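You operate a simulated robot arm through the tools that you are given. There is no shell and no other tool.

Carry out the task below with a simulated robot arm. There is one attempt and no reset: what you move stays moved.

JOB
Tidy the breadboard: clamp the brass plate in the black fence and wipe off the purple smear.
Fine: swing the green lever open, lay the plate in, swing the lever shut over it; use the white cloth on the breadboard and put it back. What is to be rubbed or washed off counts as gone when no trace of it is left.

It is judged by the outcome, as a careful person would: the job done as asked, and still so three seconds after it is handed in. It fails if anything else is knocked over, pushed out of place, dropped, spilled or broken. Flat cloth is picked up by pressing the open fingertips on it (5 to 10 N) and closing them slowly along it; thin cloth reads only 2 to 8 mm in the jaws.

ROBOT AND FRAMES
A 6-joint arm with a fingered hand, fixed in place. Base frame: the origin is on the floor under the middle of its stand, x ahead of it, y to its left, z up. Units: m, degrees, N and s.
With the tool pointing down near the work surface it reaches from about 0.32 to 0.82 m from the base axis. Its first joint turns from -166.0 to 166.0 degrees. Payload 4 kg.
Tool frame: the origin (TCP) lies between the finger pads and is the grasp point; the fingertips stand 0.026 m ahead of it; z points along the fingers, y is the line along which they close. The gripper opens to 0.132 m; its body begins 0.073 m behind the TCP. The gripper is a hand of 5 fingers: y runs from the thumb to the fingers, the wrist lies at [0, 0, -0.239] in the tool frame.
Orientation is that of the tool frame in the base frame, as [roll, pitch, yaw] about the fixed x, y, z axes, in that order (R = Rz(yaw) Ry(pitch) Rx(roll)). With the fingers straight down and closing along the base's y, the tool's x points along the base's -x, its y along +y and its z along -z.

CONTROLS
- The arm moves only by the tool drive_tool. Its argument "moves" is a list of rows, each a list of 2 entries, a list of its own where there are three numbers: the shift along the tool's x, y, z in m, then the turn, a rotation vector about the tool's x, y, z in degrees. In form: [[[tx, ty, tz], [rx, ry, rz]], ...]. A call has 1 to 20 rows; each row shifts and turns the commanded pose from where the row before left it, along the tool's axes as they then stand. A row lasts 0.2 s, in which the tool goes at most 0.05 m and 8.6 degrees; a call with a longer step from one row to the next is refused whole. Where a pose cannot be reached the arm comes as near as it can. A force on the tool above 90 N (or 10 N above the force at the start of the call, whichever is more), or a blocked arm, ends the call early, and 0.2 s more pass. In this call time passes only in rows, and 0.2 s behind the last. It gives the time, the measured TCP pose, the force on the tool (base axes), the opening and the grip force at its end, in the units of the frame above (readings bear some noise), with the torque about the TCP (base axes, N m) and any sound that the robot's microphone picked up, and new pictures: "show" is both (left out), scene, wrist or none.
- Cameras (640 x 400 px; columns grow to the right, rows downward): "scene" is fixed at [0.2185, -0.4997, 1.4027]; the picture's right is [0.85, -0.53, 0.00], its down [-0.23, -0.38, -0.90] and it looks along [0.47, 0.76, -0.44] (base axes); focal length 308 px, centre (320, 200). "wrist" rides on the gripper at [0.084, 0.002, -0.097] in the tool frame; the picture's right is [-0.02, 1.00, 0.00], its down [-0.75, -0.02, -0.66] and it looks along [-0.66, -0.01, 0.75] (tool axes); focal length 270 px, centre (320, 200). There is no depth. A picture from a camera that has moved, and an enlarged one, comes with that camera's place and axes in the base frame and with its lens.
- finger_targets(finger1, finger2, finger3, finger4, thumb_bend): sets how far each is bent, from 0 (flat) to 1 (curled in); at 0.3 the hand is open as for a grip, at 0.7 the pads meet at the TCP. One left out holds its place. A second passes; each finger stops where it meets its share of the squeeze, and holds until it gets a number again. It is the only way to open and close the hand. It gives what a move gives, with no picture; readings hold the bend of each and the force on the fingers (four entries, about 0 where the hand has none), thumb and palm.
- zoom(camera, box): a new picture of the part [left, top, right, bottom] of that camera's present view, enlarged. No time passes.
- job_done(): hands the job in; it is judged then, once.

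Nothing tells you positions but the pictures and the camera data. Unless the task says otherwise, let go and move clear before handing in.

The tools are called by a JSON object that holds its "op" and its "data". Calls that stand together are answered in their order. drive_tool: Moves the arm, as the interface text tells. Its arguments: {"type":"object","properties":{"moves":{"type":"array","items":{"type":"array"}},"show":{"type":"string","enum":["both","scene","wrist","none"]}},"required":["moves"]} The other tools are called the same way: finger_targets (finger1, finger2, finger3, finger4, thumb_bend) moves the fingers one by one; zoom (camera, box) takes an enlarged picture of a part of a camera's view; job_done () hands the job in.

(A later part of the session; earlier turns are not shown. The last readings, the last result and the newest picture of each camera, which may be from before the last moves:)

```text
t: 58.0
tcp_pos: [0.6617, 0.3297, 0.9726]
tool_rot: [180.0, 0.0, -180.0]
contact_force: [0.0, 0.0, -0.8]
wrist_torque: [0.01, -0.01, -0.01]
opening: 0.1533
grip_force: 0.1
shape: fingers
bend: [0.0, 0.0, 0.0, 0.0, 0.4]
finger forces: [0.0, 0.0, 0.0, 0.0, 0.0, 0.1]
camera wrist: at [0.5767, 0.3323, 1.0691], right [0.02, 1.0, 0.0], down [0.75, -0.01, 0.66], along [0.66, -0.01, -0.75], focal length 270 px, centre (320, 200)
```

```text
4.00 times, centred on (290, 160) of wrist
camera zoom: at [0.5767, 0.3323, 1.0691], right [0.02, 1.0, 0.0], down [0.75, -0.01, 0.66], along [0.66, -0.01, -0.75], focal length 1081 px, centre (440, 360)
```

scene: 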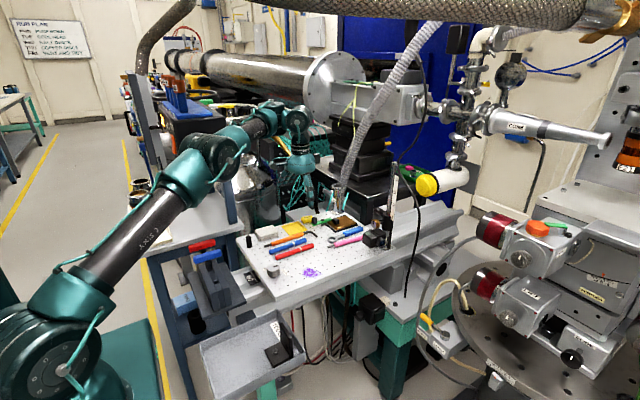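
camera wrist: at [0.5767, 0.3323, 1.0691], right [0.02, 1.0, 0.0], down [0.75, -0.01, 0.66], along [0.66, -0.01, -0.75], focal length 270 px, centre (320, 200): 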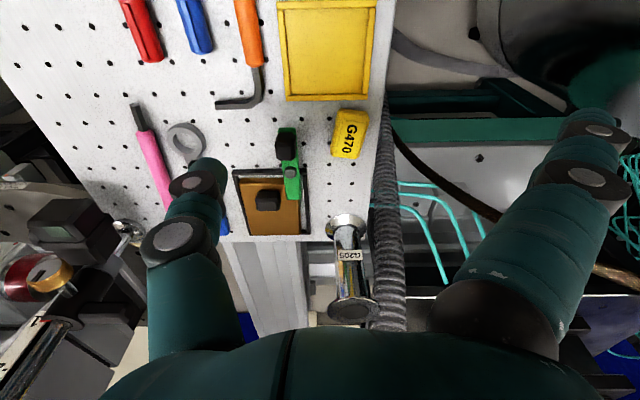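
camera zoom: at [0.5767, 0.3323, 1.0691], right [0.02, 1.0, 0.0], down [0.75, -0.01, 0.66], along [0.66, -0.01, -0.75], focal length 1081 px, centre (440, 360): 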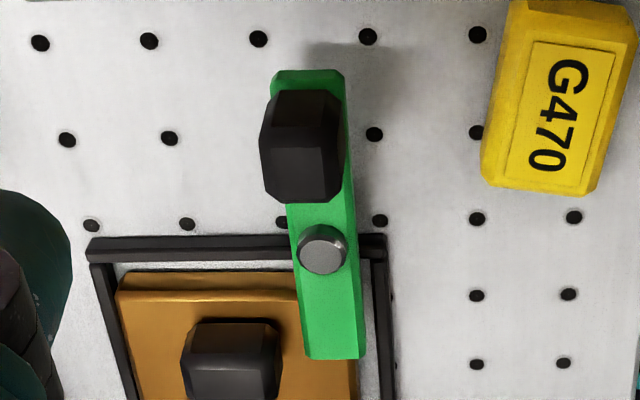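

The plate is clamped: it's seated in the fence with the lever shut over its corner. On to the cloth, so I'll move over for a close view.

{"op": "drive_tool", "data": {"moves": [[[0.045, 0, -0.01], [0, 0, 0]], [[0.045, 0, -0.01], [0, 0, 0]], [[0.045, 0.005, 0], [0, 0, 0]], [[0.04, 0.005, 0], [0, 0, 0]]]}}

{"op": "zoom", "data": {"camera": "wrist", "box": [220, 60, 460, 210]}}

{"op": "zoom", "data": {"camera": "scene", "box": [240, 210, 310, 260]}}

```text
t: 59.0
tcp_pos: [0.5579, 0.3849, 1.046]
tool_rot: [-179.7, -0.2, 179.9]
contact_force: [0.4, -0.5, 0.8]
wrist_torque: [0.03, 0.01, -0.01]
opening: 0.1533
grip_force: 0.0
shape: fingers
bend: [0.0, 0.0, 0.0, 0.0, 0.4]
finger forces: [0.1, 0.0, 0.0, 0.1, 0.0, 0.0]
out of reach, approached as far as the arm can: row 1, 2, 3, 4
camera wrist: at [0.4745, 0.3882, 1.1427], right [0.02, 1.0, 0.0], down [0.75, -0.01, 0.66], along [0.66, -0.02, -0.75], focal length 270 px, centre (320, 200)
```

scene: 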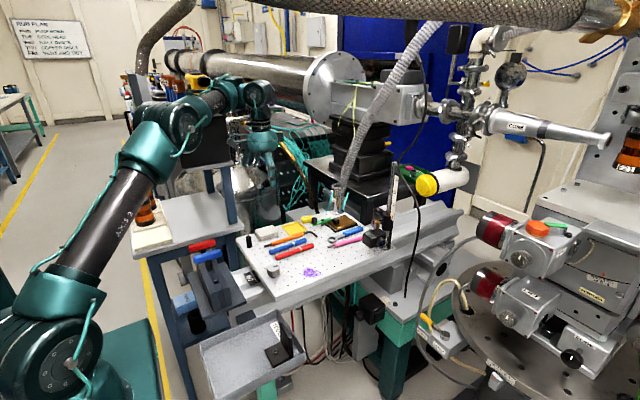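
wrist: 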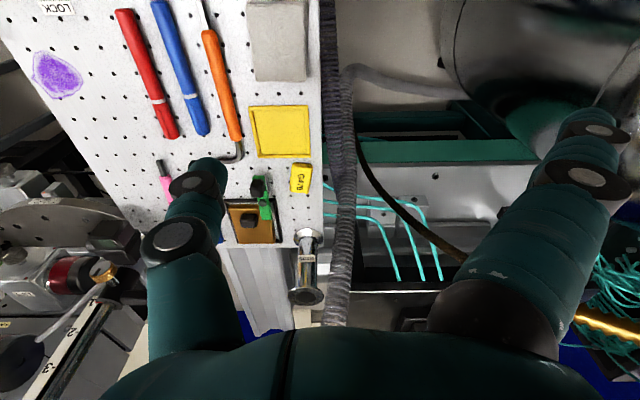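

```text
2.67 times, centred on (340, 135) of wrist
camera zoom: at [0.4745, 0.3882, 1.1427], right [0.02, 1.0, 0.0], down [0.75, -0.01, 0.66], along [0.66, -0.02, -0.75], focal length 721 px, centre (267, 373)
```

zoom: 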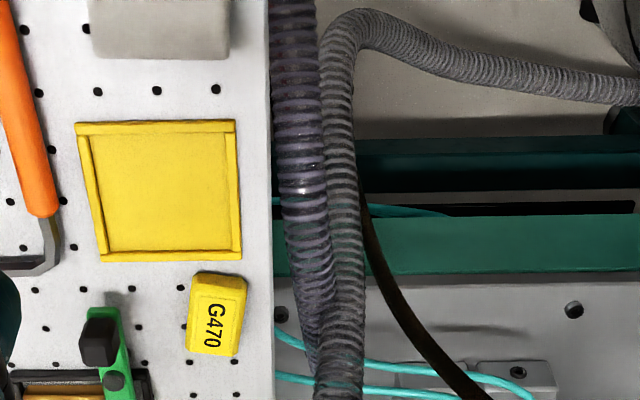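

```text
8.00 times, centred on (275, 235) of scene
camera zoom: at [0.2185, -0.4997, 1.4027], right [0.85, -0.53, 0.0], down [-0.23, -0.38, -0.9], along [0.47, 0.76, -0.44], focal length 2468 px, centre (680, -80)
```

zoom: 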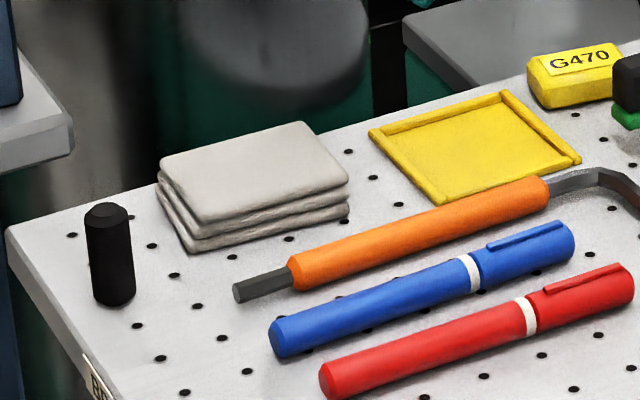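

The last move was partly out of reach and the arm ended up away from the commanded spot, perhaps at a joint limit. I'll check where it settles with a zero move before going on.

{"op": "drive_tool", "data": {"moves": [[[0, 0, 0], [0, 0, 0]]], "show": "scene"}}

```text
t: 59.4
tcp_pos: [0.5589, 0.3844, 1.0461]
tool_rot: [-179.9, -0.2, 180.0]
contact_force: [-0.1, 0.7, -0.2]
wrist_torque: [0.02, 0.02, 0.04]
opening: 0.1532
grip_force: 0.1
shape: fingers
bend: [0.0, 0.0, 0.0, 0.0, 0.4]
finger forces: [0.0, 0.0, 0.0, 0.0, 0.1, 0.0]
```

scene: 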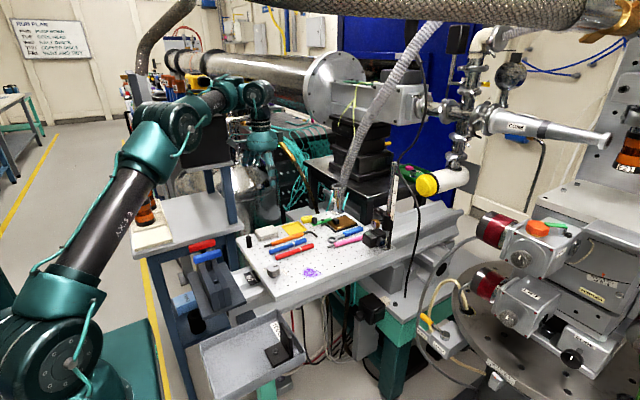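

{"op": "drive_tool", "data": {"moves": [[[0, -0.03, 0], [0, 0, 0]], [[0, -0.03, 0], [0, 0, 0]], [[0, -0.03, 0], [0, 0, 0]]], "show": "none"}}

{"op": "drive_tool", "data": {"moves": [[[0.02, 0, 0], [0, 0, 0]], [[0.02, 0, 0], [0, 0, 0]]], "show": "scene"}}

```text
t: 60.2
tcp_pos: [0.5858, 0.3109, 1.0689]
tool_rot: [-179.9, -0.2, -179.9]
contact_force: [-0.4, 0.7, -0.1]
wrist_torque: [0.0, 0.01, 0.01]
opening: 0.1532
grip_force: 0.0
shape: fingers
bend: [0.0, 0.0, 0.0, 0.0, 0.4]
finger forces: [0.1, 0.1, 0.0, 0.0, 0.0, 0.0]
out of reach, approached as far as the arm can: row 1, 2, 3
```

```text
t: 60.8
tcp_pos: [0.5634, 0.3221, 1.0865]
tool_rot: [-179.8, -0.2, 180.0]
contact_force: [-0.5, 1.0, 0.7]
wrist_torque: [0.0, 0.01, -0.01]
opening: 0.1533
grip_force: 0.1
shape: fingers
bend: [0.0, 0.0, 0.0, 0.0, 0.4]
finger forces: [0.0, 0.1, 0.1, 0.0, 0.0, 0.0]
out of reach, approached as far as the arm can: row 1, 2
```

scene: 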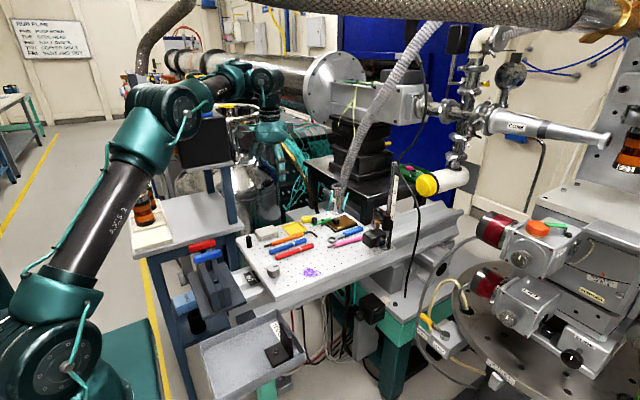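

{"op": "zoom", "data": {"camera": "scene", "box": [0, 40, 320, 240]}}

```text
2.00 times, centred on (160, 140) of scene
camera zoom: at [0.2185, -0.4997, 1.4027], right [0.85, -0.53, 0.0], down [-0.23, -0.38, -0.9], along [0.47, 0.76, -0.44], focal length 617 px, centre (640, 320)
```

zoom: 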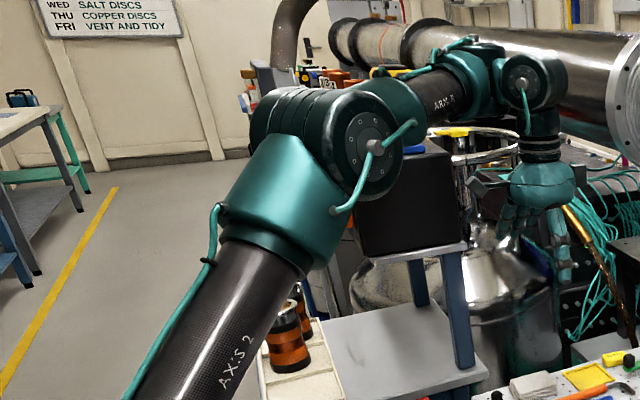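

The arm's elbow seems to have flipped past straight when I worked at full reach over the fence, so it can't fold inward now. I'll flip it back by stretching slightly past reach at height, moving downward along that limit so the elbow bends up again, and then pulling in.

{"op": "finger_targets", "data": {"finger1": 0.5, "finger2": 0.5, "finger3": 0.5, "finger4": 0.5, "thumb_bend": 0.5}}

{"op": "drive_tool", "data": {"moves": [[[-0.04, 0.01, 0], [0, 0, 0]], [[-0.04, 0.01, 0], [0, 0, 0]]], "show": "scene"}}

```text
t: 61.8
tcp_pos: [0.5636, 0.3197, 1.0859]
tool_rot: [-179.9, -0.3, -180.0]
contact_force: [0.3, -1.2, 0.6]
wrist_torque: [-0.02, 0.04, -0.01]
opening: 0.0758
grip_force: 0.0
shape: fingers
bend: [0.5, 0.5, 0.5, 0.5, 0.5]
finger forces: [0.1, 0.0, 0.1, 0.0, 0.0, 0.1]
```

```text
t: 62.4
tcp_pos: [0.6483, 0.3243, 1.0872]
tool_rot: [179.6, -0.2, 167.0]
contact_force: [-1.6, 5.0, 1.0]
wrist_torque: [-0.43, -0.1, 0.09]
opening: 0.0757
grip_force: 0.0
shape: fingers
bend: [0.5, 0.5, 0.5, 0.5, 0.5]
finger forces: [0.0, 0.0, 0.0, 0.0, 0.0, 0.0]
```

scene: 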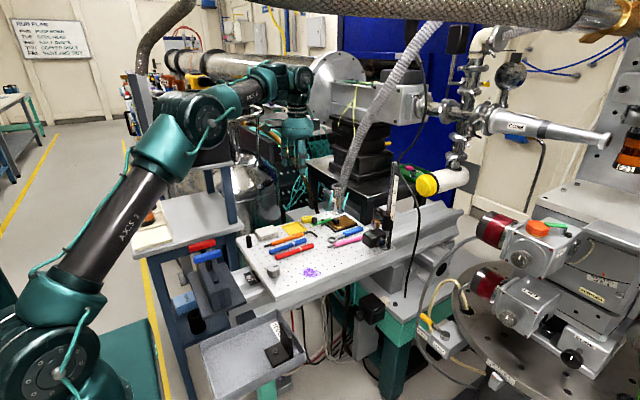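

{"op": "drive_tool", "data": {"moves": [[[0, 0, 0], [0, 0, 0]]], "show": "both"}}

```text
t: 62.8
tcp_pos: [0.6429, 0.3402, 1.0871]
tool_rot: [180.0, 0.0, -180.0]
contact_force: [-0.1, 0.0, -0.1]
wrist_torque: [-0.02, -0.01, 0.01]
opening: 0.0756
grip_force: 0.1
shape: fingers
bend: [0.5, 0.5, 0.5, 0.5, 0.5]
finger forces: [0.1, 0.0, 0.0, 0.0, 0.0, 0.0]
camera wrist: at [0.5589, 0.3441, 1.183], right [0.02, 1.0, 0.0], down [0.75, -0.02, 0.66], along [0.66, -0.01, -0.75], focal length 270 px, centre (320, 200)
```

scene: 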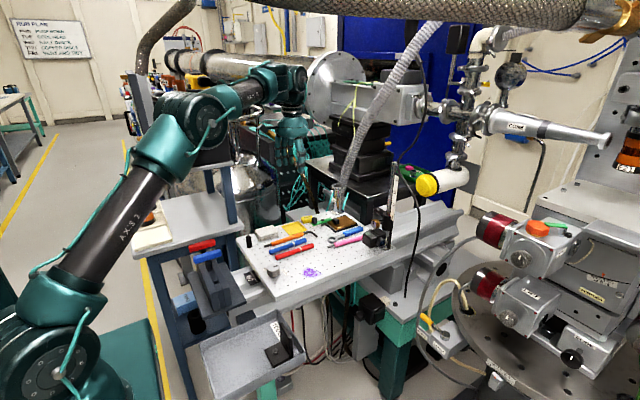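
wrist: 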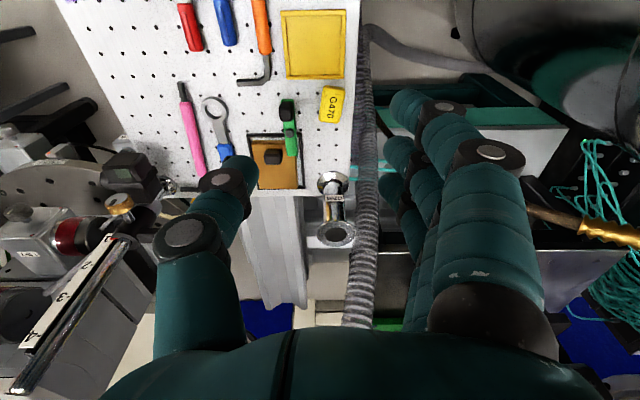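

{"op": "drive_tool", "data": {"moves": [[[0.03, -0.01, 0], [0, 0, 0]], [[0.03, -0.01, 0], [0, 0, 0]], [[0.03, -0.01, 0.0], [0, 0, 0]]], "show": "scene"}}

```text
t: 63.6
tcp_pos: [0.5536, 0.3128, 1.0859]
tool_rot: [180.0, 0.0, 180.0]
contact_force: [0.2, -0.3, 0.4]
wrist_torque: [-0.01, -0.02, 0.02]
opening: 0.0755
grip_force: 0.0
shape: fingers
bend: [0.5, 0.5, 0.5, 0.5, 0.5]
finger forces: [0.1, 0.1, 0.0, 0.0, 0.0, 0.1]
```

scene: 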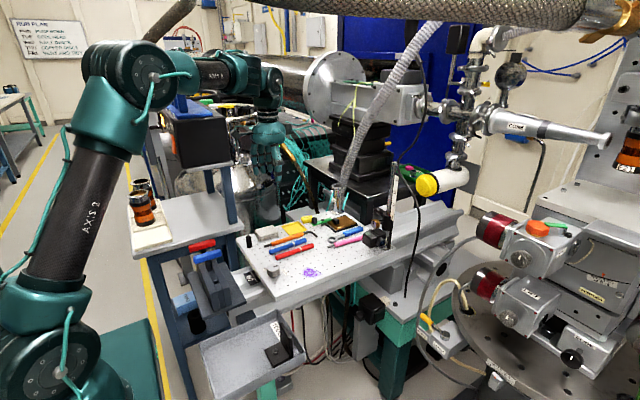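

The elbow is up again and the arm moves freely. Now over to the cloth for a close look.

{"op": "drive_tool", "data": {"moves": [[[0.02, 0.011, 0.03], [0, 0, 0]], [[0.02, 0.011, 0.03], [0, 0, 0]], [[0.02, 0.011, 0.03], [0, 0, 0]]]}}

{"op": "zoom", "data": {"camera": "wrist", "box": [200, 20, 440, 170]}}

```text
t: 64.4
tcp_pos: [0.4929, 0.3441, 0.9965]
tool_rot: [180.0, 0.0, -179.9]
contact_force: [-0.6, 0.0, -0.4]
wrist_torque: [-0.02, -0.01, 0.0]
opening: 0.0755
grip_force: 0.0
shape: fingers
bend: [0.5, 0.5, 0.5, 0.5, 0.5]
finger forces: [0.0, 0.0, 0.0, 0.0, 0.1, 0.0]
camera wrist: at [0.4086, 0.3473, 1.0926], right [0.02, 1.0, 0.0], down [0.75, -0.02, 0.66], along [0.66, -0.01, -0.75], focal length 270 px, centre (320, 200)
```

scene: 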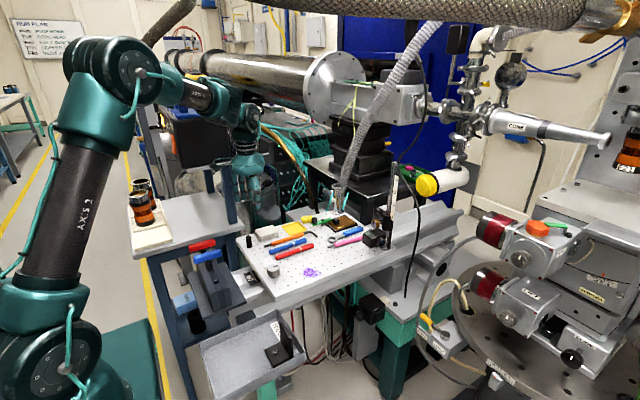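
wrist: 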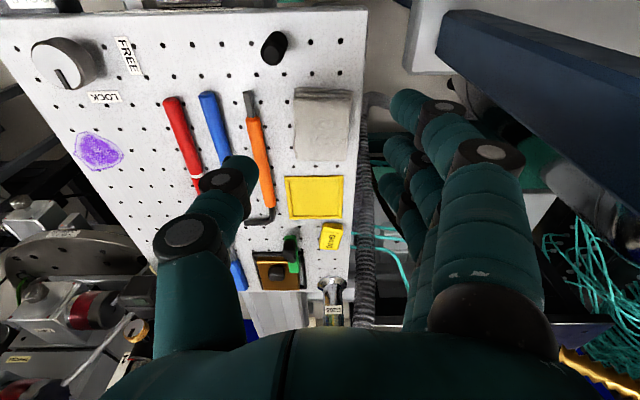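

```text
2.67 times, centred on (320, 95) of wrist
camera zoom: at [0.4086, 0.3473, 1.0926], right [0.02, 1.0, 0.0], down [0.75, -0.02, 0.66], along [0.66, -0.01, -0.75], focal length 721 px, centre (320, 480)
```

zoom: 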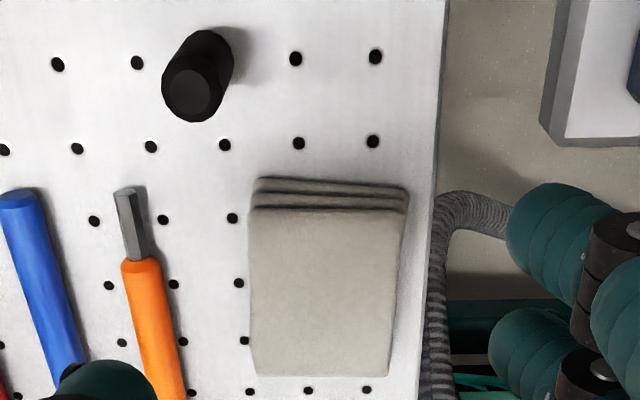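

The cloth is a 3-layer folded pad, x .497–.561, y .322–.374 and ~22 mm thick, yawed about −3.5°. I'll grip it by its sides (along y), leaving its underside proud of the fingertips for wiping.

{"op": "drive_tool", "data": {"moves": [[[-0.018, 0.002, 0.025], [0, 0, 3.5]], [[-0.018, 0.002, 0.025], [0, 0, 0]], [[0, 0, 0.02], [0, 0, 0]]]}}

{"op": "zoom", "data": {"camera": "wrist", "box": [200, 60, 440, 210]}}

{"op": "zoom", "data": {"camera": "scene", "box": [240, 200, 310, 260]}}

```text
t: 65.2
tcp_pos: [0.5294, 0.3475, 0.9261]
tool_rot: [179.9, 0.1, 176.5]
contact_force: [0.5, -0.6, -0.5]
wrist_torque: [0.02, 0.0, 0.01]
opening: 0.0756
grip_force: 0.2
shape: fingers
bend: [0.5, 0.5, 0.5, 0.5, 0.5]
finger forces: [0.0, 0.0, 0.0, 0.0, 0.0, 0.0]
camera wrist: at [0.4451, 0.3557, 1.0227], right [0.08, 1.0, 0.0], down [0.75, -0.06, 0.66], along [0.66, -0.05, -0.75], focal length 270 px, centre (320, 200)
```

scene: 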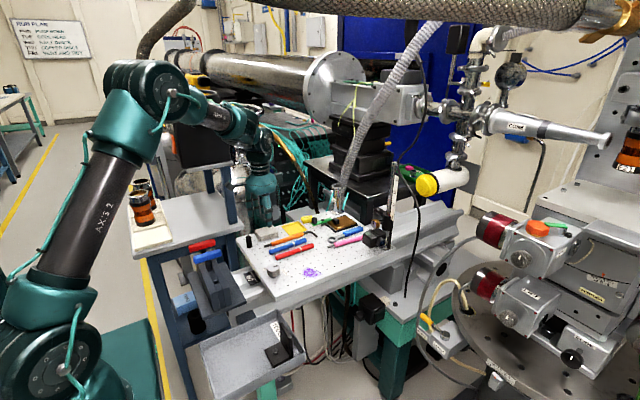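
wrist: 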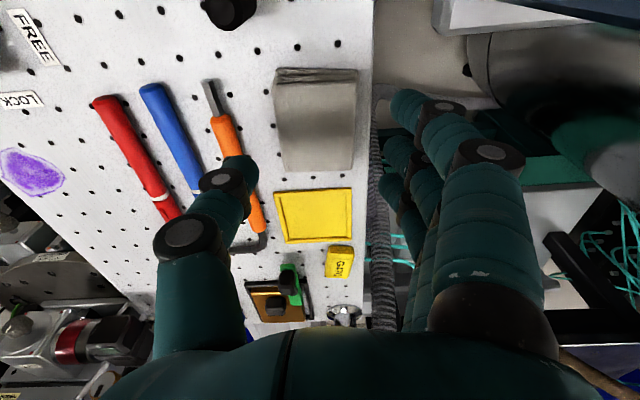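

```text
2.67 times, centred on (320, 135) of wrist
camera zoom: at [0.4451, 0.3557, 1.0227], right [0.08, 1.0, 0.0], down [0.75, -0.06, 0.66], along [0.66, -0.05, -0.75], focal length 721 px, centre (320, 373)
```

zoom: 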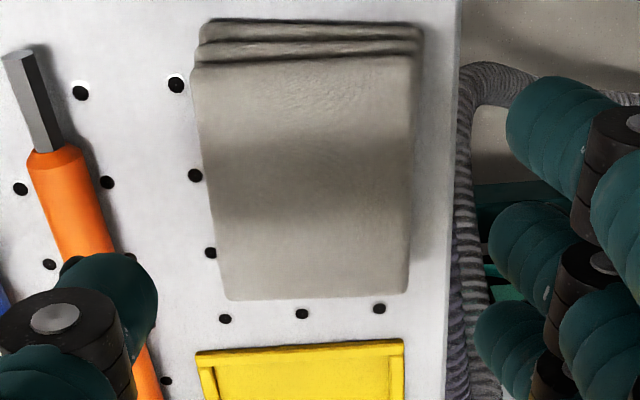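

```text
6.67 times, centred on (275, 230) of scene
camera zoom: at [0.2185, -0.4997, 1.4027], right [0.85, -0.53, 0.0], down [-0.23, -0.38, -0.9], along [0.47, 0.76, -0.44], focal length 2057 px, centre (620, 0)
```

zoom: 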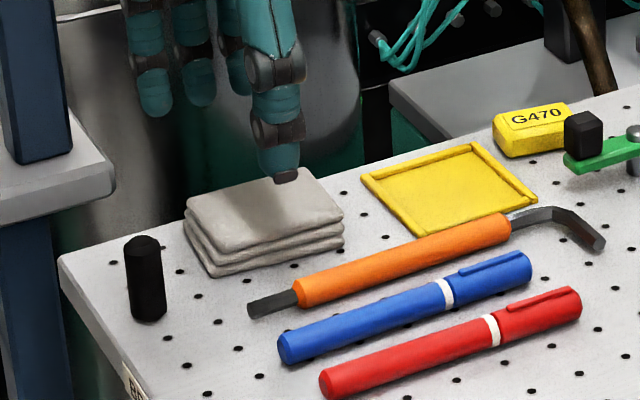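

{"op": "drive_tool", "data": {"moves": [[[0, 0, 0.025], [0, 0, 0]], [[0, 0, 0.015], [0, 0, 0]]]}}

{"op": "zoom", "data": {"camera": "wrist", "box": [200, 80, 440, 230]}}

{"op": "zoom", "data": {"camera": "scene", "box": [240, 200, 310, 260]}}

```text
t: 65.8
tcp_pos: [0.5292, 0.347, 0.8873]
tool_rot: [180.0, 0.0, 176.5]
contact_force: [0.2, -0.4, 0.7]
wrist_torque: [0.01, 0.01, 0.0]
opening: 0.0757
grip_force: 0.0
shape: fingers
bend: [0.5, 0.5, 0.5, 0.5, 0.5]
finger forces: [0.0, 0.1, 0.0, 0.1, 0.0, 0.0]
camera wrist: at [0.4453, 0.3551, 0.9832], right [0.08, 1.0, 0.0], down [0.75, -0.06, 0.66], along [0.66, -0.05, -0.75], focal length 270 px, centre (320, 200)
```

scene: 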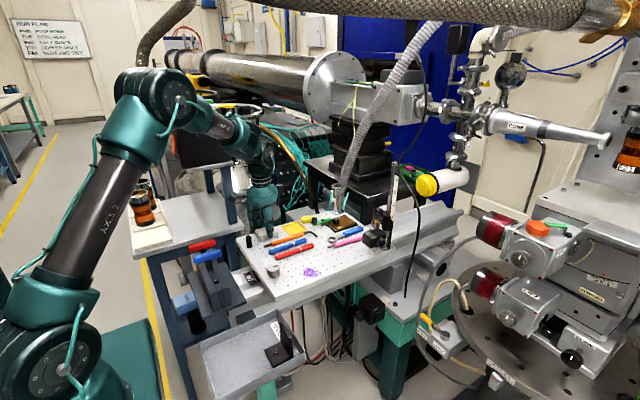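
wrist: 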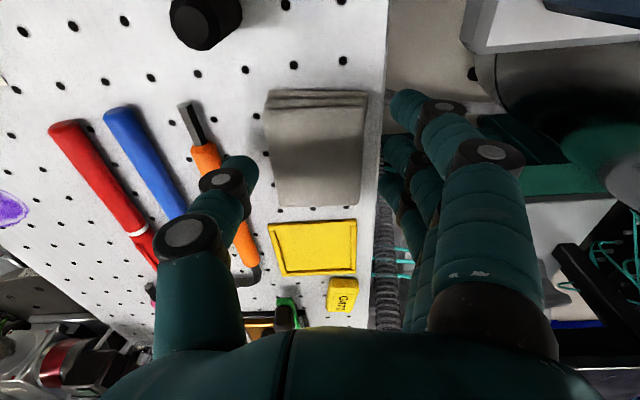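

```text
2.67 times, centred on (320, 155) of wrist
camera zoom: at [0.4453, 0.3551, 0.9832], right [0.08, 1.0, 0.0], down [0.75, -0.06, 0.66], along [0.66, -0.05, -0.75], focal length 721 px, centre (320, 320)
```

zoom: 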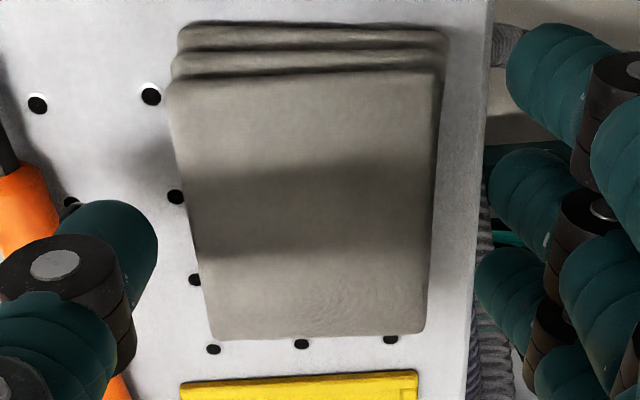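

```text
6.67 times, centred on (275, 230) of scene
camera zoom: at [0.2185, -0.4997, 1.4027], right [0.85, -0.53, 0.0], down [-0.23, -0.38, -0.9], along [0.47, 0.76, -0.44], focal length 2057 px, centre (620, 0)
```

zoom: 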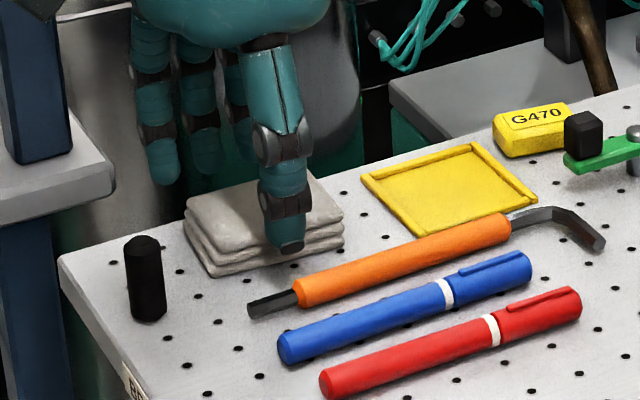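

{"op": "finger_targets", "data": {"thumb_bend": 0.53}}

{"op": "drive_tool", "data": {"moves": [[[0, 0, 0.006], [0, 0, 0]], [[0, 0, 0.005], [0, 0, 0]]], "show": "none"}}

{"op": "zoom", "data": {"camera": "wrist", "box": [200, 80, 440, 230]}}

{"op": "zoom", "data": {"camera": "scene", "box": [250, 210, 300, 250]}}

```text
t: 66.8
tcp_pos: [0.5295, 0.347, 0.8862]
tool_rot: [-180.0, -0.1, 176.6]
contact_force: [0.7, 0.6, -0.2]
wrist_torque: [0.01, 0.0, -0.06]
opening: 0.071
grip_force: 0.1
shape: fingers
bend: [0.5, 0.5, 0.5, 0.5, 0.53]
finger forces: [0.1, 0.0, 0.0, 0.0, 0.0, 0.0]
```

```text
t: 67.4
tcp_pos: [0.5286, 0.3477, 0.8756]
tool_rot: [-180.0, 0.0, 176.5]
contact_force: [0.1, 0.3, 0.1]
wrist_torque: [0.0, 0.04, -0.02]
opening: 0.071
grip_force: 0.1
shape: fingers
bend: [0.5, 0.5, 0.5, 0.5, 0.53]
finger forces: [0.0, 0.0, 0.0, 0.1, 0.1, 0.0]
```

```text
2.67 times, centred on (320, 155) of wrist
camera zoom: at [0.4448, 0.3551, 0.972], right [0.08, 1.0, 0.0], down [0.75, -0.06, 0.66], along [0.66, -0.05, -0.75], focal length 721 px, centre (320, 320)
```

zoom: 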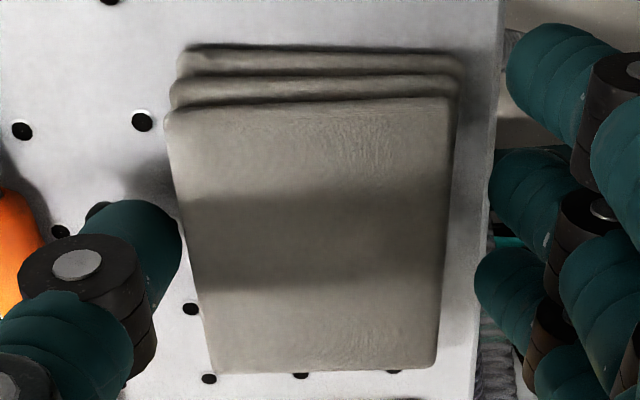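

```text
10.00 times, centred on (275, 230) of scene
camera zoom: at [0.2185, -0.4997, 1.4027], right [0.85, -0.53, 0.0], down [-0.23, -0.38, -0.9], along [0.47, 0.76, -0.44], focal length 3085 px, centre (770, -100)
```

zoom: 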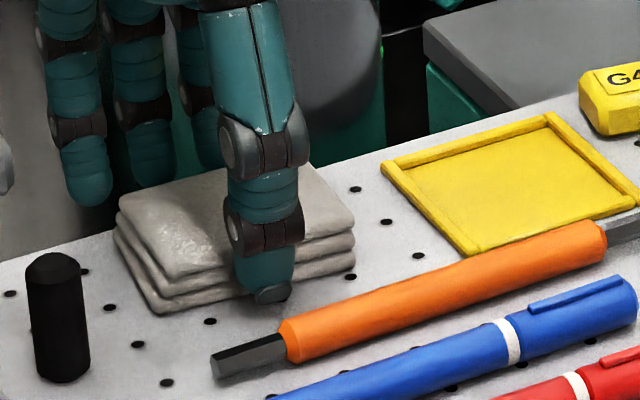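

{"op": "finger_targets", "data": {"finger1": 0.57, "finger2": 0.57, "finger3": 0.57, "finger4": 0.57, "thumb_bend": 0.57}}

{"op": "zoom", "data": {"camera": "wrist", "box": [200, 80, 440, 230]}}

```text
t: 68.4
tcp_pos: [0.5292, 0.3462, 0.8771]
tool_rot: [180.0, -0.1, 176.5]
contact_force: [-0.1, 0.3, 0.3]
wrist_torque: [0.03, 0.03, -0.02]
opening: 0.0635
grip_force: 4.0
shape: fingers
bend: [0.54, 0.54, 0.54, 0.54, 0.55]
finger forces: [1.2, 1.2, 1.0, 0.8, 4.0, 0.0]
```

```text
2.67 times, centred on (320, 155) of wrist
camera zoom: at [0.4449, 0.3551, 0.9721], right [0.08, 1.0, 0.0], down [0.75, -0.06, 0.66], along [0.66, -0.05, -0.75], focal length 721 px, centre (320, 320)
```

zoom: 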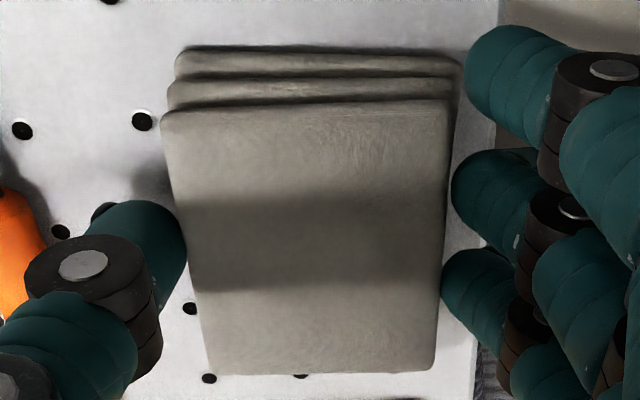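

{"op": "finger_targets", "data": {"finger1": 0.7, "finger2": 0.7, "finger3": 0.7, "finger4": 0.7, "thumb_bend": 0.7}}

{"op": "zoom", "data": {"camera": "wrist", "box": [200, 80, 440, 230]}}

{"op": "zoom", "data": {"camera": "scene", "box": [250, 210, 300, 250]}}

```text
t: 69.4
tcp_pos: [0.5301, 0.3475, 0.8753]
tool_rot: [179.9, 0.0, 176.5]
contact_force: [-0.7, 0.3, -0.5]
wrist_torque: [0.0, 0.01, -0.06]
opening: 0.0607
grip_force: 26.8
shape: fingers
bend: [0.61, 0.61, 0.61, 0.61, 0.58]
finger forces: [6.6, 6.8, 6.9, 6.7, 27.0, 0.0]
```

```text
2.67 times, centred on (320, 155) of wrist
camera zoom: at [0.4449, 0.3551, 0.9721], right [0.08, 1.0, 0.0], down [0.75, -0.06, 0.66], along [0.66, -0.05, -0.75], focal length 721 px, centre (320, 320)
```

zoom: 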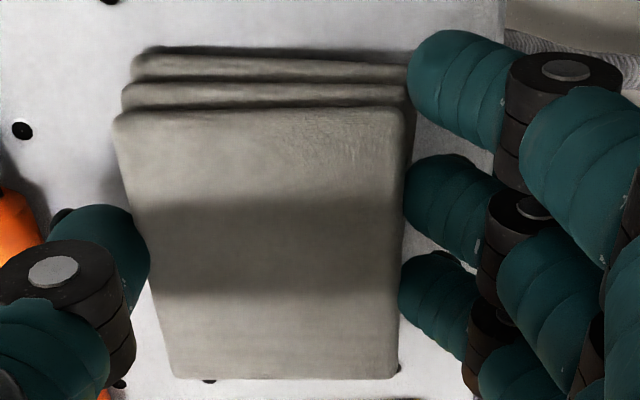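

```text
10.00 times, centred on (275, 230) of scene
camera zoom: at [0.2185, -0.4997, 1.4027], right [0.85, -0.53, 0.0], down [-0.23, -0.38, -0.9], along [0.47, 0.76, -0.44], focal length 3085 px, centre (770, -100)
```

zoom: 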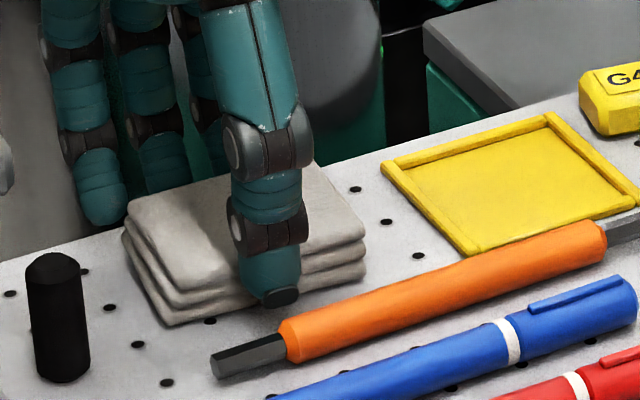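

{"op": "drive_tool", "data": {"moves": [[[0, 0, -0.004], [0, 0, 0]], [[0, 0.002, -0.006], [0, 0, 0]], [[0, 0.002, -0.01], [0, 0, 0]]], "show": "none"}}

{"op": "zoom", "data": {"camera": "wrist", "box": [200, 80, 440, 230]}}

{"op": "zoom", "data": {"camera": "scene", "box": [250, 205, 300, 245]}}

```text
t: 70.2
tcp_pos: [0.5296, 0.351, 0.8959]
tool_rot: [-180.0, -0.1, 176.6]
contact_force: [0.4, -0.3, -0.3]
wrist_torque: [-0.02, 0.0, 0.02]
opening: 0.0609
grip_force: 27.0
shape: fingers
bend: [0.61, 0.61, 0.61, 0.61, 0.58]
finger forces: [6.7, 6.8, 6.9, 6.7, 27.0, 0.0]
```

```text
2.67 times, centred on (320, 155) of wrist
camera zoom: at [0.445, 0.3593, 0.992], right [0.08, 1.0, 0.0], down [0.75, -0.06, 0.66], along [0.66, -0.05, -0.75], focal length 721 px, centre (320, 320)
```

zoom: 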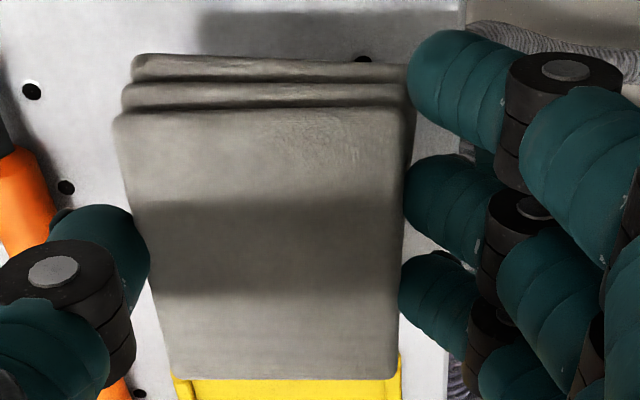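

```text
10.00 times, centred on (275, 225) of scene
camera zoom: at [0.2185, -0.4997, 1.4027], right [0.85, -0.53, 0.0], down [-0.23, -0.38, -0.9], along [0.47, 0.76, -0.44], focal length 3085 px, centre (770, -50)
```

zoom: 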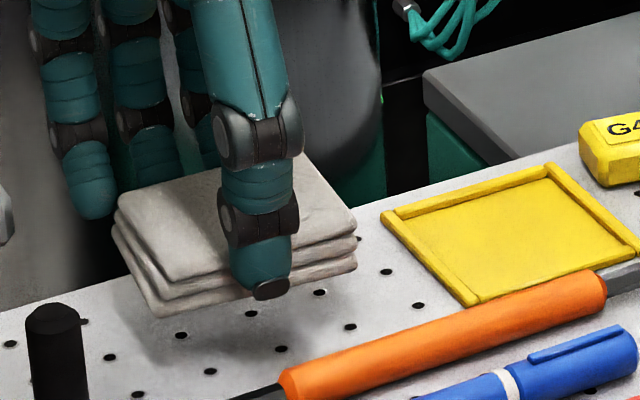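

The pad lifts as one piece at ~27 N grip. I'll raise it clear and carry it over to the smear.

{"op": "drive_tool", "data": {"moves": [[[0, 0, -0.025], [0, 0, 0]], [[0, 0, -0.02], [0, 0, 0]], [[-0.0076, -0.0396, 0], [0, 0, 0]], [[-0.0076, -0.0396, 0], [0, 0, 0]], [[-0.0076, -0.0396, 0], [0, 0, 0]], [[-0.0076, -0.0396, 0], [0, 0, 0]], [[-0.0076, -0.0396, 0], [0, 0, 0]], [[-0.0076, -0.0396, 0], [0, 0, 0]]]}}

{"op": "zoom", "data": {"camera": "scene", "box": [260, 210, 370, 290]}}

{"op": "zoom", "data": {"camera": "wrist", "box": [200, 60, 440, 210]}}

```text
t: 72.0
tcp_pos: [0.5609, 0.1104, 0.9394]
tool_rot: [180.0, 0.1, 176.7]
contact_force: [0.2, 0.2, 0.4]
wrist_torque: [-0.01, 0.0, -0.02]
opening: 0.0611
grip_force: 27.0
shape: fingers
bend: [0.61, 0.61, 0.61, 0.61, 0.58]
finger forces: [6.9, 6.8, 6.7, 6.6, 27.0, 0.0]
camera wrist: at [0.476, 0.1186, 1.037], right [0.08, 1.0, 0.0], down [0.75, -0.06, 0.66], along [0.66, -0.05, -0.75], focal length 270 px, centre (320, 200)
```

scene: 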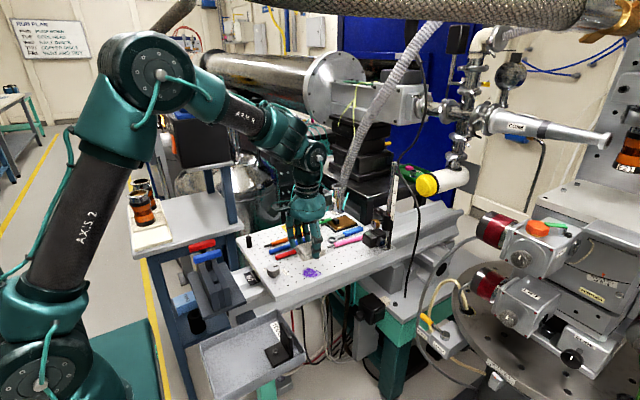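
wrist: 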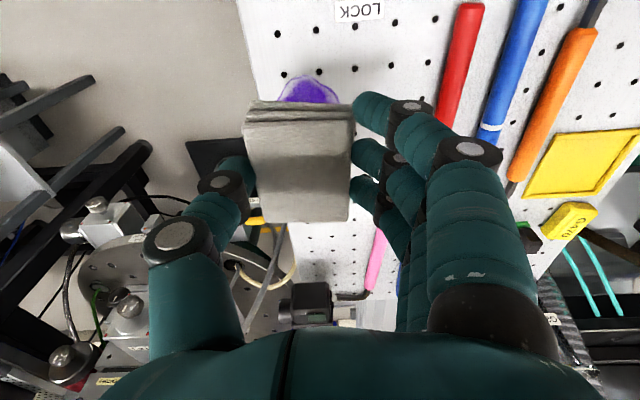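

```text
5.00 times, centred on (315, 250) of scene
camera zoom: at [0.2185, -0.4997, 1.4027], right [0.85, -0.53, 0.0], down [-0.23, -0.38, -0.9], along [0.47, 0.76, -0.44], focal length 1542 px, centre (345, -50)
```

zoom: 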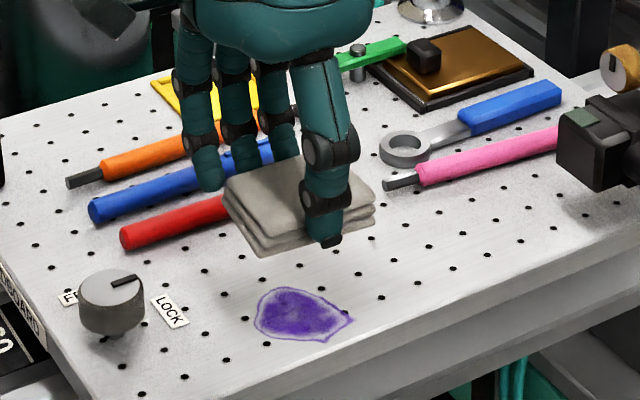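

```text
2.67 times, centred on (320, 135) of wrist
camera zoom: at [0.476, 0.1186, 1.037], right [0.08, 1.0, 0.0], down [0.75, -0.06, 0.66], along [0.66, -0.05, -0.75], focal length 721 px, centre (320, 373)
```

zoom: 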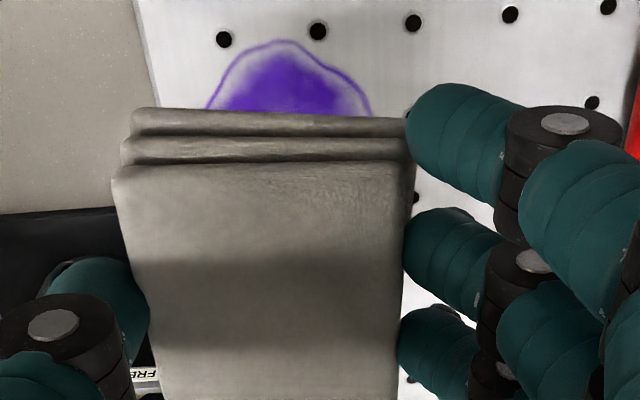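

The smear spans about x .534–.588, y .073–.129, and the pad is right above it. I'll lower it until it presses on the board.

{"op": "drive_tool", "data": {"moves": [[[0, 0, 0.03], [0, 0, 0]], [[0, 0, 0.025], [0, 0, 0]], [[0, 0, 0.007], [0, 0, 0]]], "show": "none"}}

{"op": "drive_tool", "data": {"moves": [[[0, 0, 0.002], [0, 0, 0]]], "show": "none"}}

{"op": "drive_tool", "data": {"moves": [[[0, 0, 0.002], [0, 0, 0]]], "show": "scene"}}

```text
t: 72.8
tcp_pos: [0.5593, 0.1113, 0.8779]
tool_rot: [-180.0, -0.1, 176.5]
contact_force: [0.6, 0.3, -0.3]
wrist_torque: [0.02, 0.02, 0.0]
opening: 0.0608
grip_force: 27.7
shape: fingers
bend: [0.61, 0.61, 0.61, 0.61, 0.58]
finger forces: [6.8, 6.8, 6.7, 6.7, 27.0, 0.1]
```

```text
t: 73.2
tcp_pos: [0.5618, 0.1107, 0.8764]
tool_rot: [-180.0, 0.0, 176.5]
contact_force: [0.2, 0.0, -1.1]
wrist_torque: [-0.02, 0.0, 0.01]
opening: 0.0608
grip_force: 26.8
shape: fingers
bend: [0.61, 0.61, 0.61, 0.61, 0.58]
finger forces: [6.8, 6.8, 6.7, 6.7, 27.1, 0.0]
```

```text
t: 73.6
tcp_pos: [0.5616, 0.112, 0.8749]
tool_rot: [180.0, 0.0, 176.5]
contact_force: [0.0, 0.0, 1.1]
wrist_torque: [-0.07, 0.03, 0.0]
opening: 0.0609
grip_force: 27.7
shape: fingers
bend: [0.61, 0.61, 0.61, 0.61, 0.58]
finger forces: [6.8, 6.9, 6.7, 6.5, 27.0, 0.1]
```

scene: 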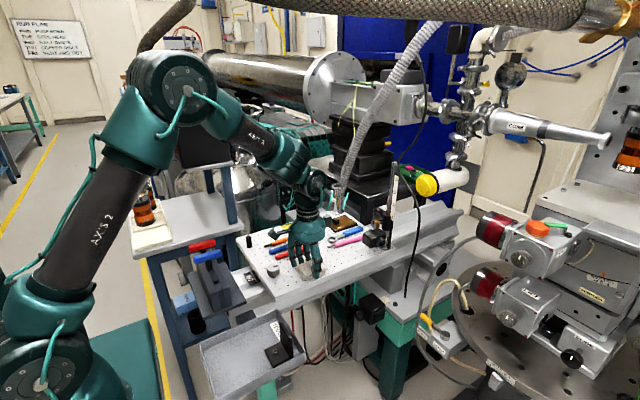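

{"op": "drive_tool", "data": {"moves": [[[0, 0, 0.0015], [0, 0, 0]]], "show": "none"}}

{"op": "drive_tool", "data": {"moves": [[[0, 0, 0.0015], [0, 0, 0]]], "show": "none"}}

```text
t: 74.0
tcp_pos: [0.5606, 0.1117, 0.875]
tool_rot: [180.0, 0.1, 176.5]
contact_force: [-0.2, 0.2, 11.2]
wrist_torque: [-0.39, 0.08, -0.04]
opening: 0.0609
grip_force: 26.6
shape: fingers
bend: [0.61, 0.61, 0.61, 0.61, 0.58]
finger forces: [7.1, 6.8, 6.5, 6.4, 26.2, 0.1]
```

```text
t: 74.4
tcp_pos: [0.5603, 0.1128, 0.872]
tool_rot: [-179.9, 0.1, 176.5]
contact_force: [0.8, 1.1, 18.3]
wrist_torque: [-0.64, 0.11, 0.03]
opening: 0.061
grip_force: 27.3
shape: fingers
bend: [0.61, 0.61, 0.61, 0.61, 0.58]
finger forces: [7.4, 7.2, 7.1, 6.8, 26.3, 0.0]
```

{"op": "drive_tool", "data": {"moves": [[[0, 0, -0.0012], [0, 0, 0]], [[-0.01, 0, 0], [0, 0, 0]], [[-0.01, 0, 0], [0, 0, 0]], [[0.01, 0, 0], [0, 0, 0]], [[0.01, 0, 0], [0, 0, 0]], [[0.01, 0, 0], [0, 0, 0]], [[0.008, 0, 0], [0, 0, 0]], [[-0.01, 0, 0], [0, 0, 0]], [[-0.008, 0, 0], [0, 0, 0]]], "show": "none"}}

{"op": "zoom", "data": {"camera": "scene", "box": [270, 230, 360, 290]}}

```text
t: 76.4
tcp_pos: [0.559, 0.1122, 0.8723]
tool_rot: [-180.0, 0.1, 176.5]
contact_force: [-8.0, 0.2, 10.0]
wrist_torque: [-0.34, 0.26, -0.31]
opening: 0.0611
grip_force: 27.6
shape: fingers
bend: [0.61, 0.61, 0.62, 0.62, 0.58]
finger forces: [8.2, 6.8, 6.5, 6.1, 27.6, 0.0]
```

```text
6.67 times, centred on (315, 260) of scene
camera zoom: at [0.2185, -0.4997, 1.4027], right [0.85, -0.53, 0.0], down [-0.23, -0.38, -0.9], along [0.47, 0.76, -0.44], focal length 2057 px, centre (353, -200)
```

zoom: 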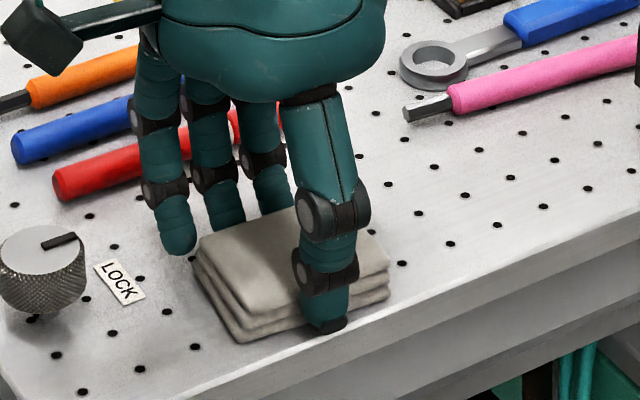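

{"op": "drive_tool", "data": {"moves": [[[0, -0.008, 0], [0, 0, 0]], [[0, -0.007, 0], [0, 0, 0]], [[-0.01, 0, 0], [0, 0, 0]], [[-0.01, 0, 0], [0, 0, 0]], [[0.01, 0, 0], [0, 0, 0]], [[0.01, 0, 0], [0, 0, 0]], [[0.01, 0, 0], [0, 0, 0]], [[0.007, 0, 0], [0, 0, 0]], [[0, 0.01, 0], [0, 0, 0]], [[0, 0.01, 0], [0, 0, 0]], [[0, 0.007, 0], [0, 0, 0]], [[-0.01, 0, 0], [0, 0, 0]], [[-0.01, 0, 0], [0, 0, 0]], [[-0.01, 0, 0], [0, 0, 0]], [[-0.007, 0, 0], [0, 0, 0]], [[0.01, 0, 0], [0, 0, 0]], [[0.01, 0, 0], [0, 0, 0]], [[0, -0.012, 0], [0, 0, 0]]], "show": "none"}}

{"op": "zoom", "data": {"camera": "scene", "box": [270, 230, 360, 290]}}

```text
t: 80.2
tcp_pos: [0.5602, 0.1126, 0.8723]
tool_rot: [-180.0, 0.0, 176.6]
contact_force: [0.7, 5.6, 7.0]
wrist_torque: [-0.05, 0.04, 0.01]
opening: 0.0609
grip_force: 27.5
shape: fingers
bend: [0.61, 0.61, 0.62, 0.62, 0.58]
finger forces: [8.1, 7.7, 7.4, 7.5, 25.0, 0.1]
```

```text
6.67 times, centred on (315, 260) of scene
camera zoom: at [0.2185, -0.4997, 1.4027], right [0.85, -0.53, 0.0], down [-0.23, -0.38, -0.9], along [0.47, 0.76, -0.44], focal length 2057 px, centre (353, -200)
```

zoom: 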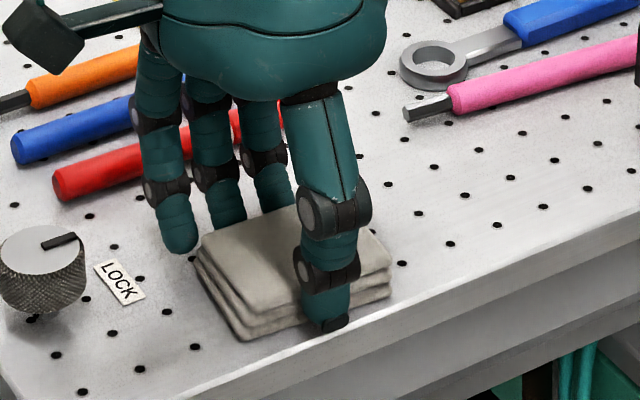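

Let me lift the pad and inspect what's left of the smear.

{"op": "drive_tool", "data": {"moves": [[[0, 0, -0.01], [0, 0, 0]], [[0, 0.01, -0.03], [0, 0, 0]], [[0, 0.04, -0.02], [0, 0, 0]], [[0, 0.02, 0], [0, 0, 0]]]}}

{"op": "zoom", "data": {"camera": "scene", "box": [280, 240, 350, 290]}}

{"op": "zoom", "data": {"camera": "wrist", "box": [120, 20, 360, 170]}}

```text
t: 81.2
tcp_pos: [0.5645, 0.1809, 0.9331]
tool_rot: [180.0, -0.2, 176.5]
contact_force: [-0.1, 0.3, -0.9]
wrist_torque: [-0.01, 0.01, 0.02]
opening: 0.0604
grip_force: 27.4
shape: fingers
bend: [0.61, 0.61, 0.62, 0.62, 0.58]
finger forces: [7.2, 6.9, 6.4, 6.8, 26.9, 0.0]
camera wrist: at [0.4798, 0.189, 1.03], right [0.08, 1.0, 0.0], down [0.75, -0.06, 0.66], along [0.66, -0.05, -0.75], focal length 270 px, centre (320, 200)
```

scene: 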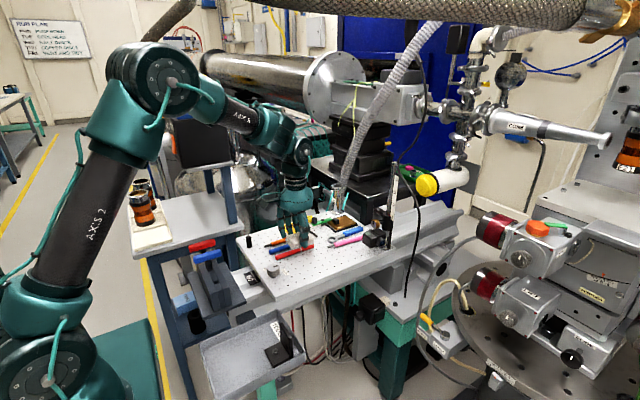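
wrist: 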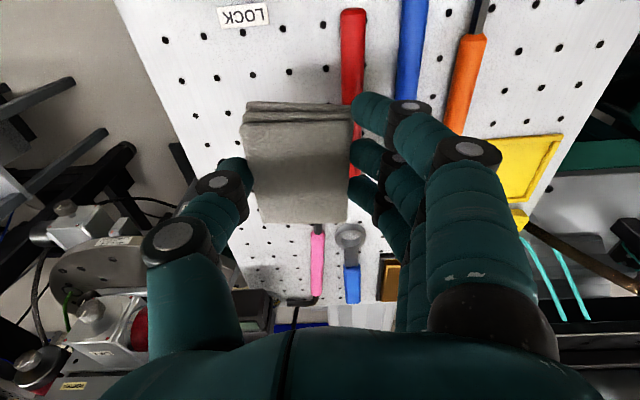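

```text
8.00 times, centred on (315, 265) of scene
camera zoom: at [0.2185, -0.4997, 1.4027], right [0.85, -0.53, 0.0], down [-0.23, -0.38, -0.9], along [0.47, 0.76, -0.44], focal length 2468 px, centre (360, -320)
```

zoom: 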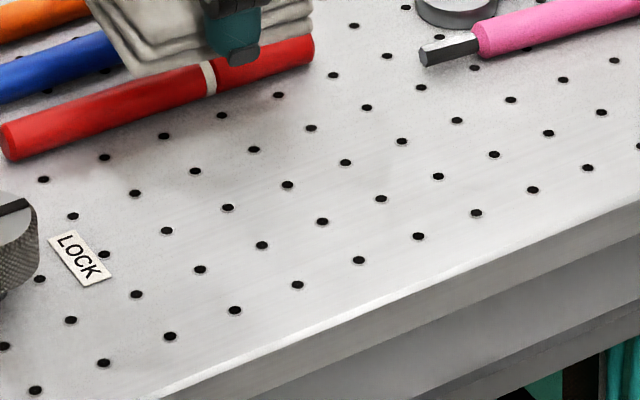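

```text
2.67 times, centred on (240, 95) of wrist
camera zoom: at [0.4798, 0.189, 1.03], right [0.08, 1.0, 0.0], down [0.75, -0.06, 0.66], along [0.66, -0.05, -0.75], focal length 721 px, centre (533, 480)
```

zoom: 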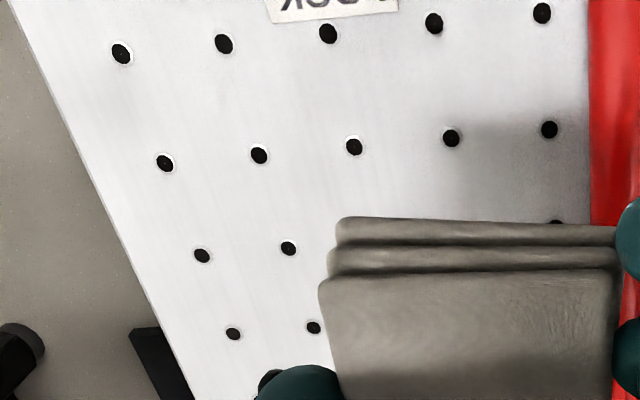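

{"op": "zoom", "data": {"camera": "scene", "box": [296, 258, 328, 282]}}

{"op": "zoom", "data": {"camera": "wrist", "box": [150, 40, 260, 150]}}

```text
16.00 times, centred on (312, 270) of scene
camera zoom: at [0.2185, -0.4997, 1.4027], right [0.85, -0.53, 0.0], down [-0.23, -0.38, -0.9], along [0.47, 0.76, -0.44], focal length 4936 px, centre (448, -920)
```

zoom: 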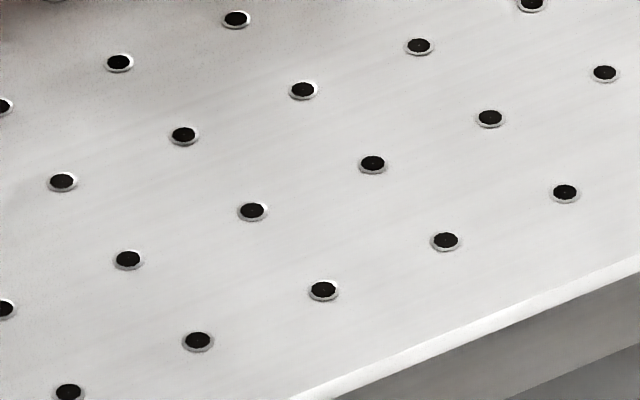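

```text
3.64 times, centred on (205, 95) of wrist
camera zoom: at [0.4798, 0.189, 1.03], right [0.08, 1.0, 0.0], down [0.75, -0.06, 0.66], along [0.66, -0.05, -0.75], focal length 983 px, centre (738, 582)
```

zoom: 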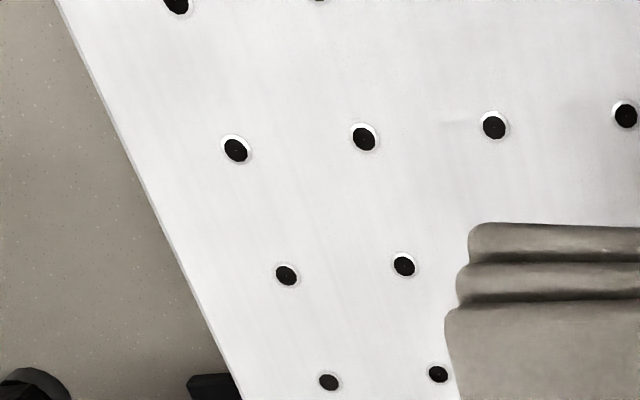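

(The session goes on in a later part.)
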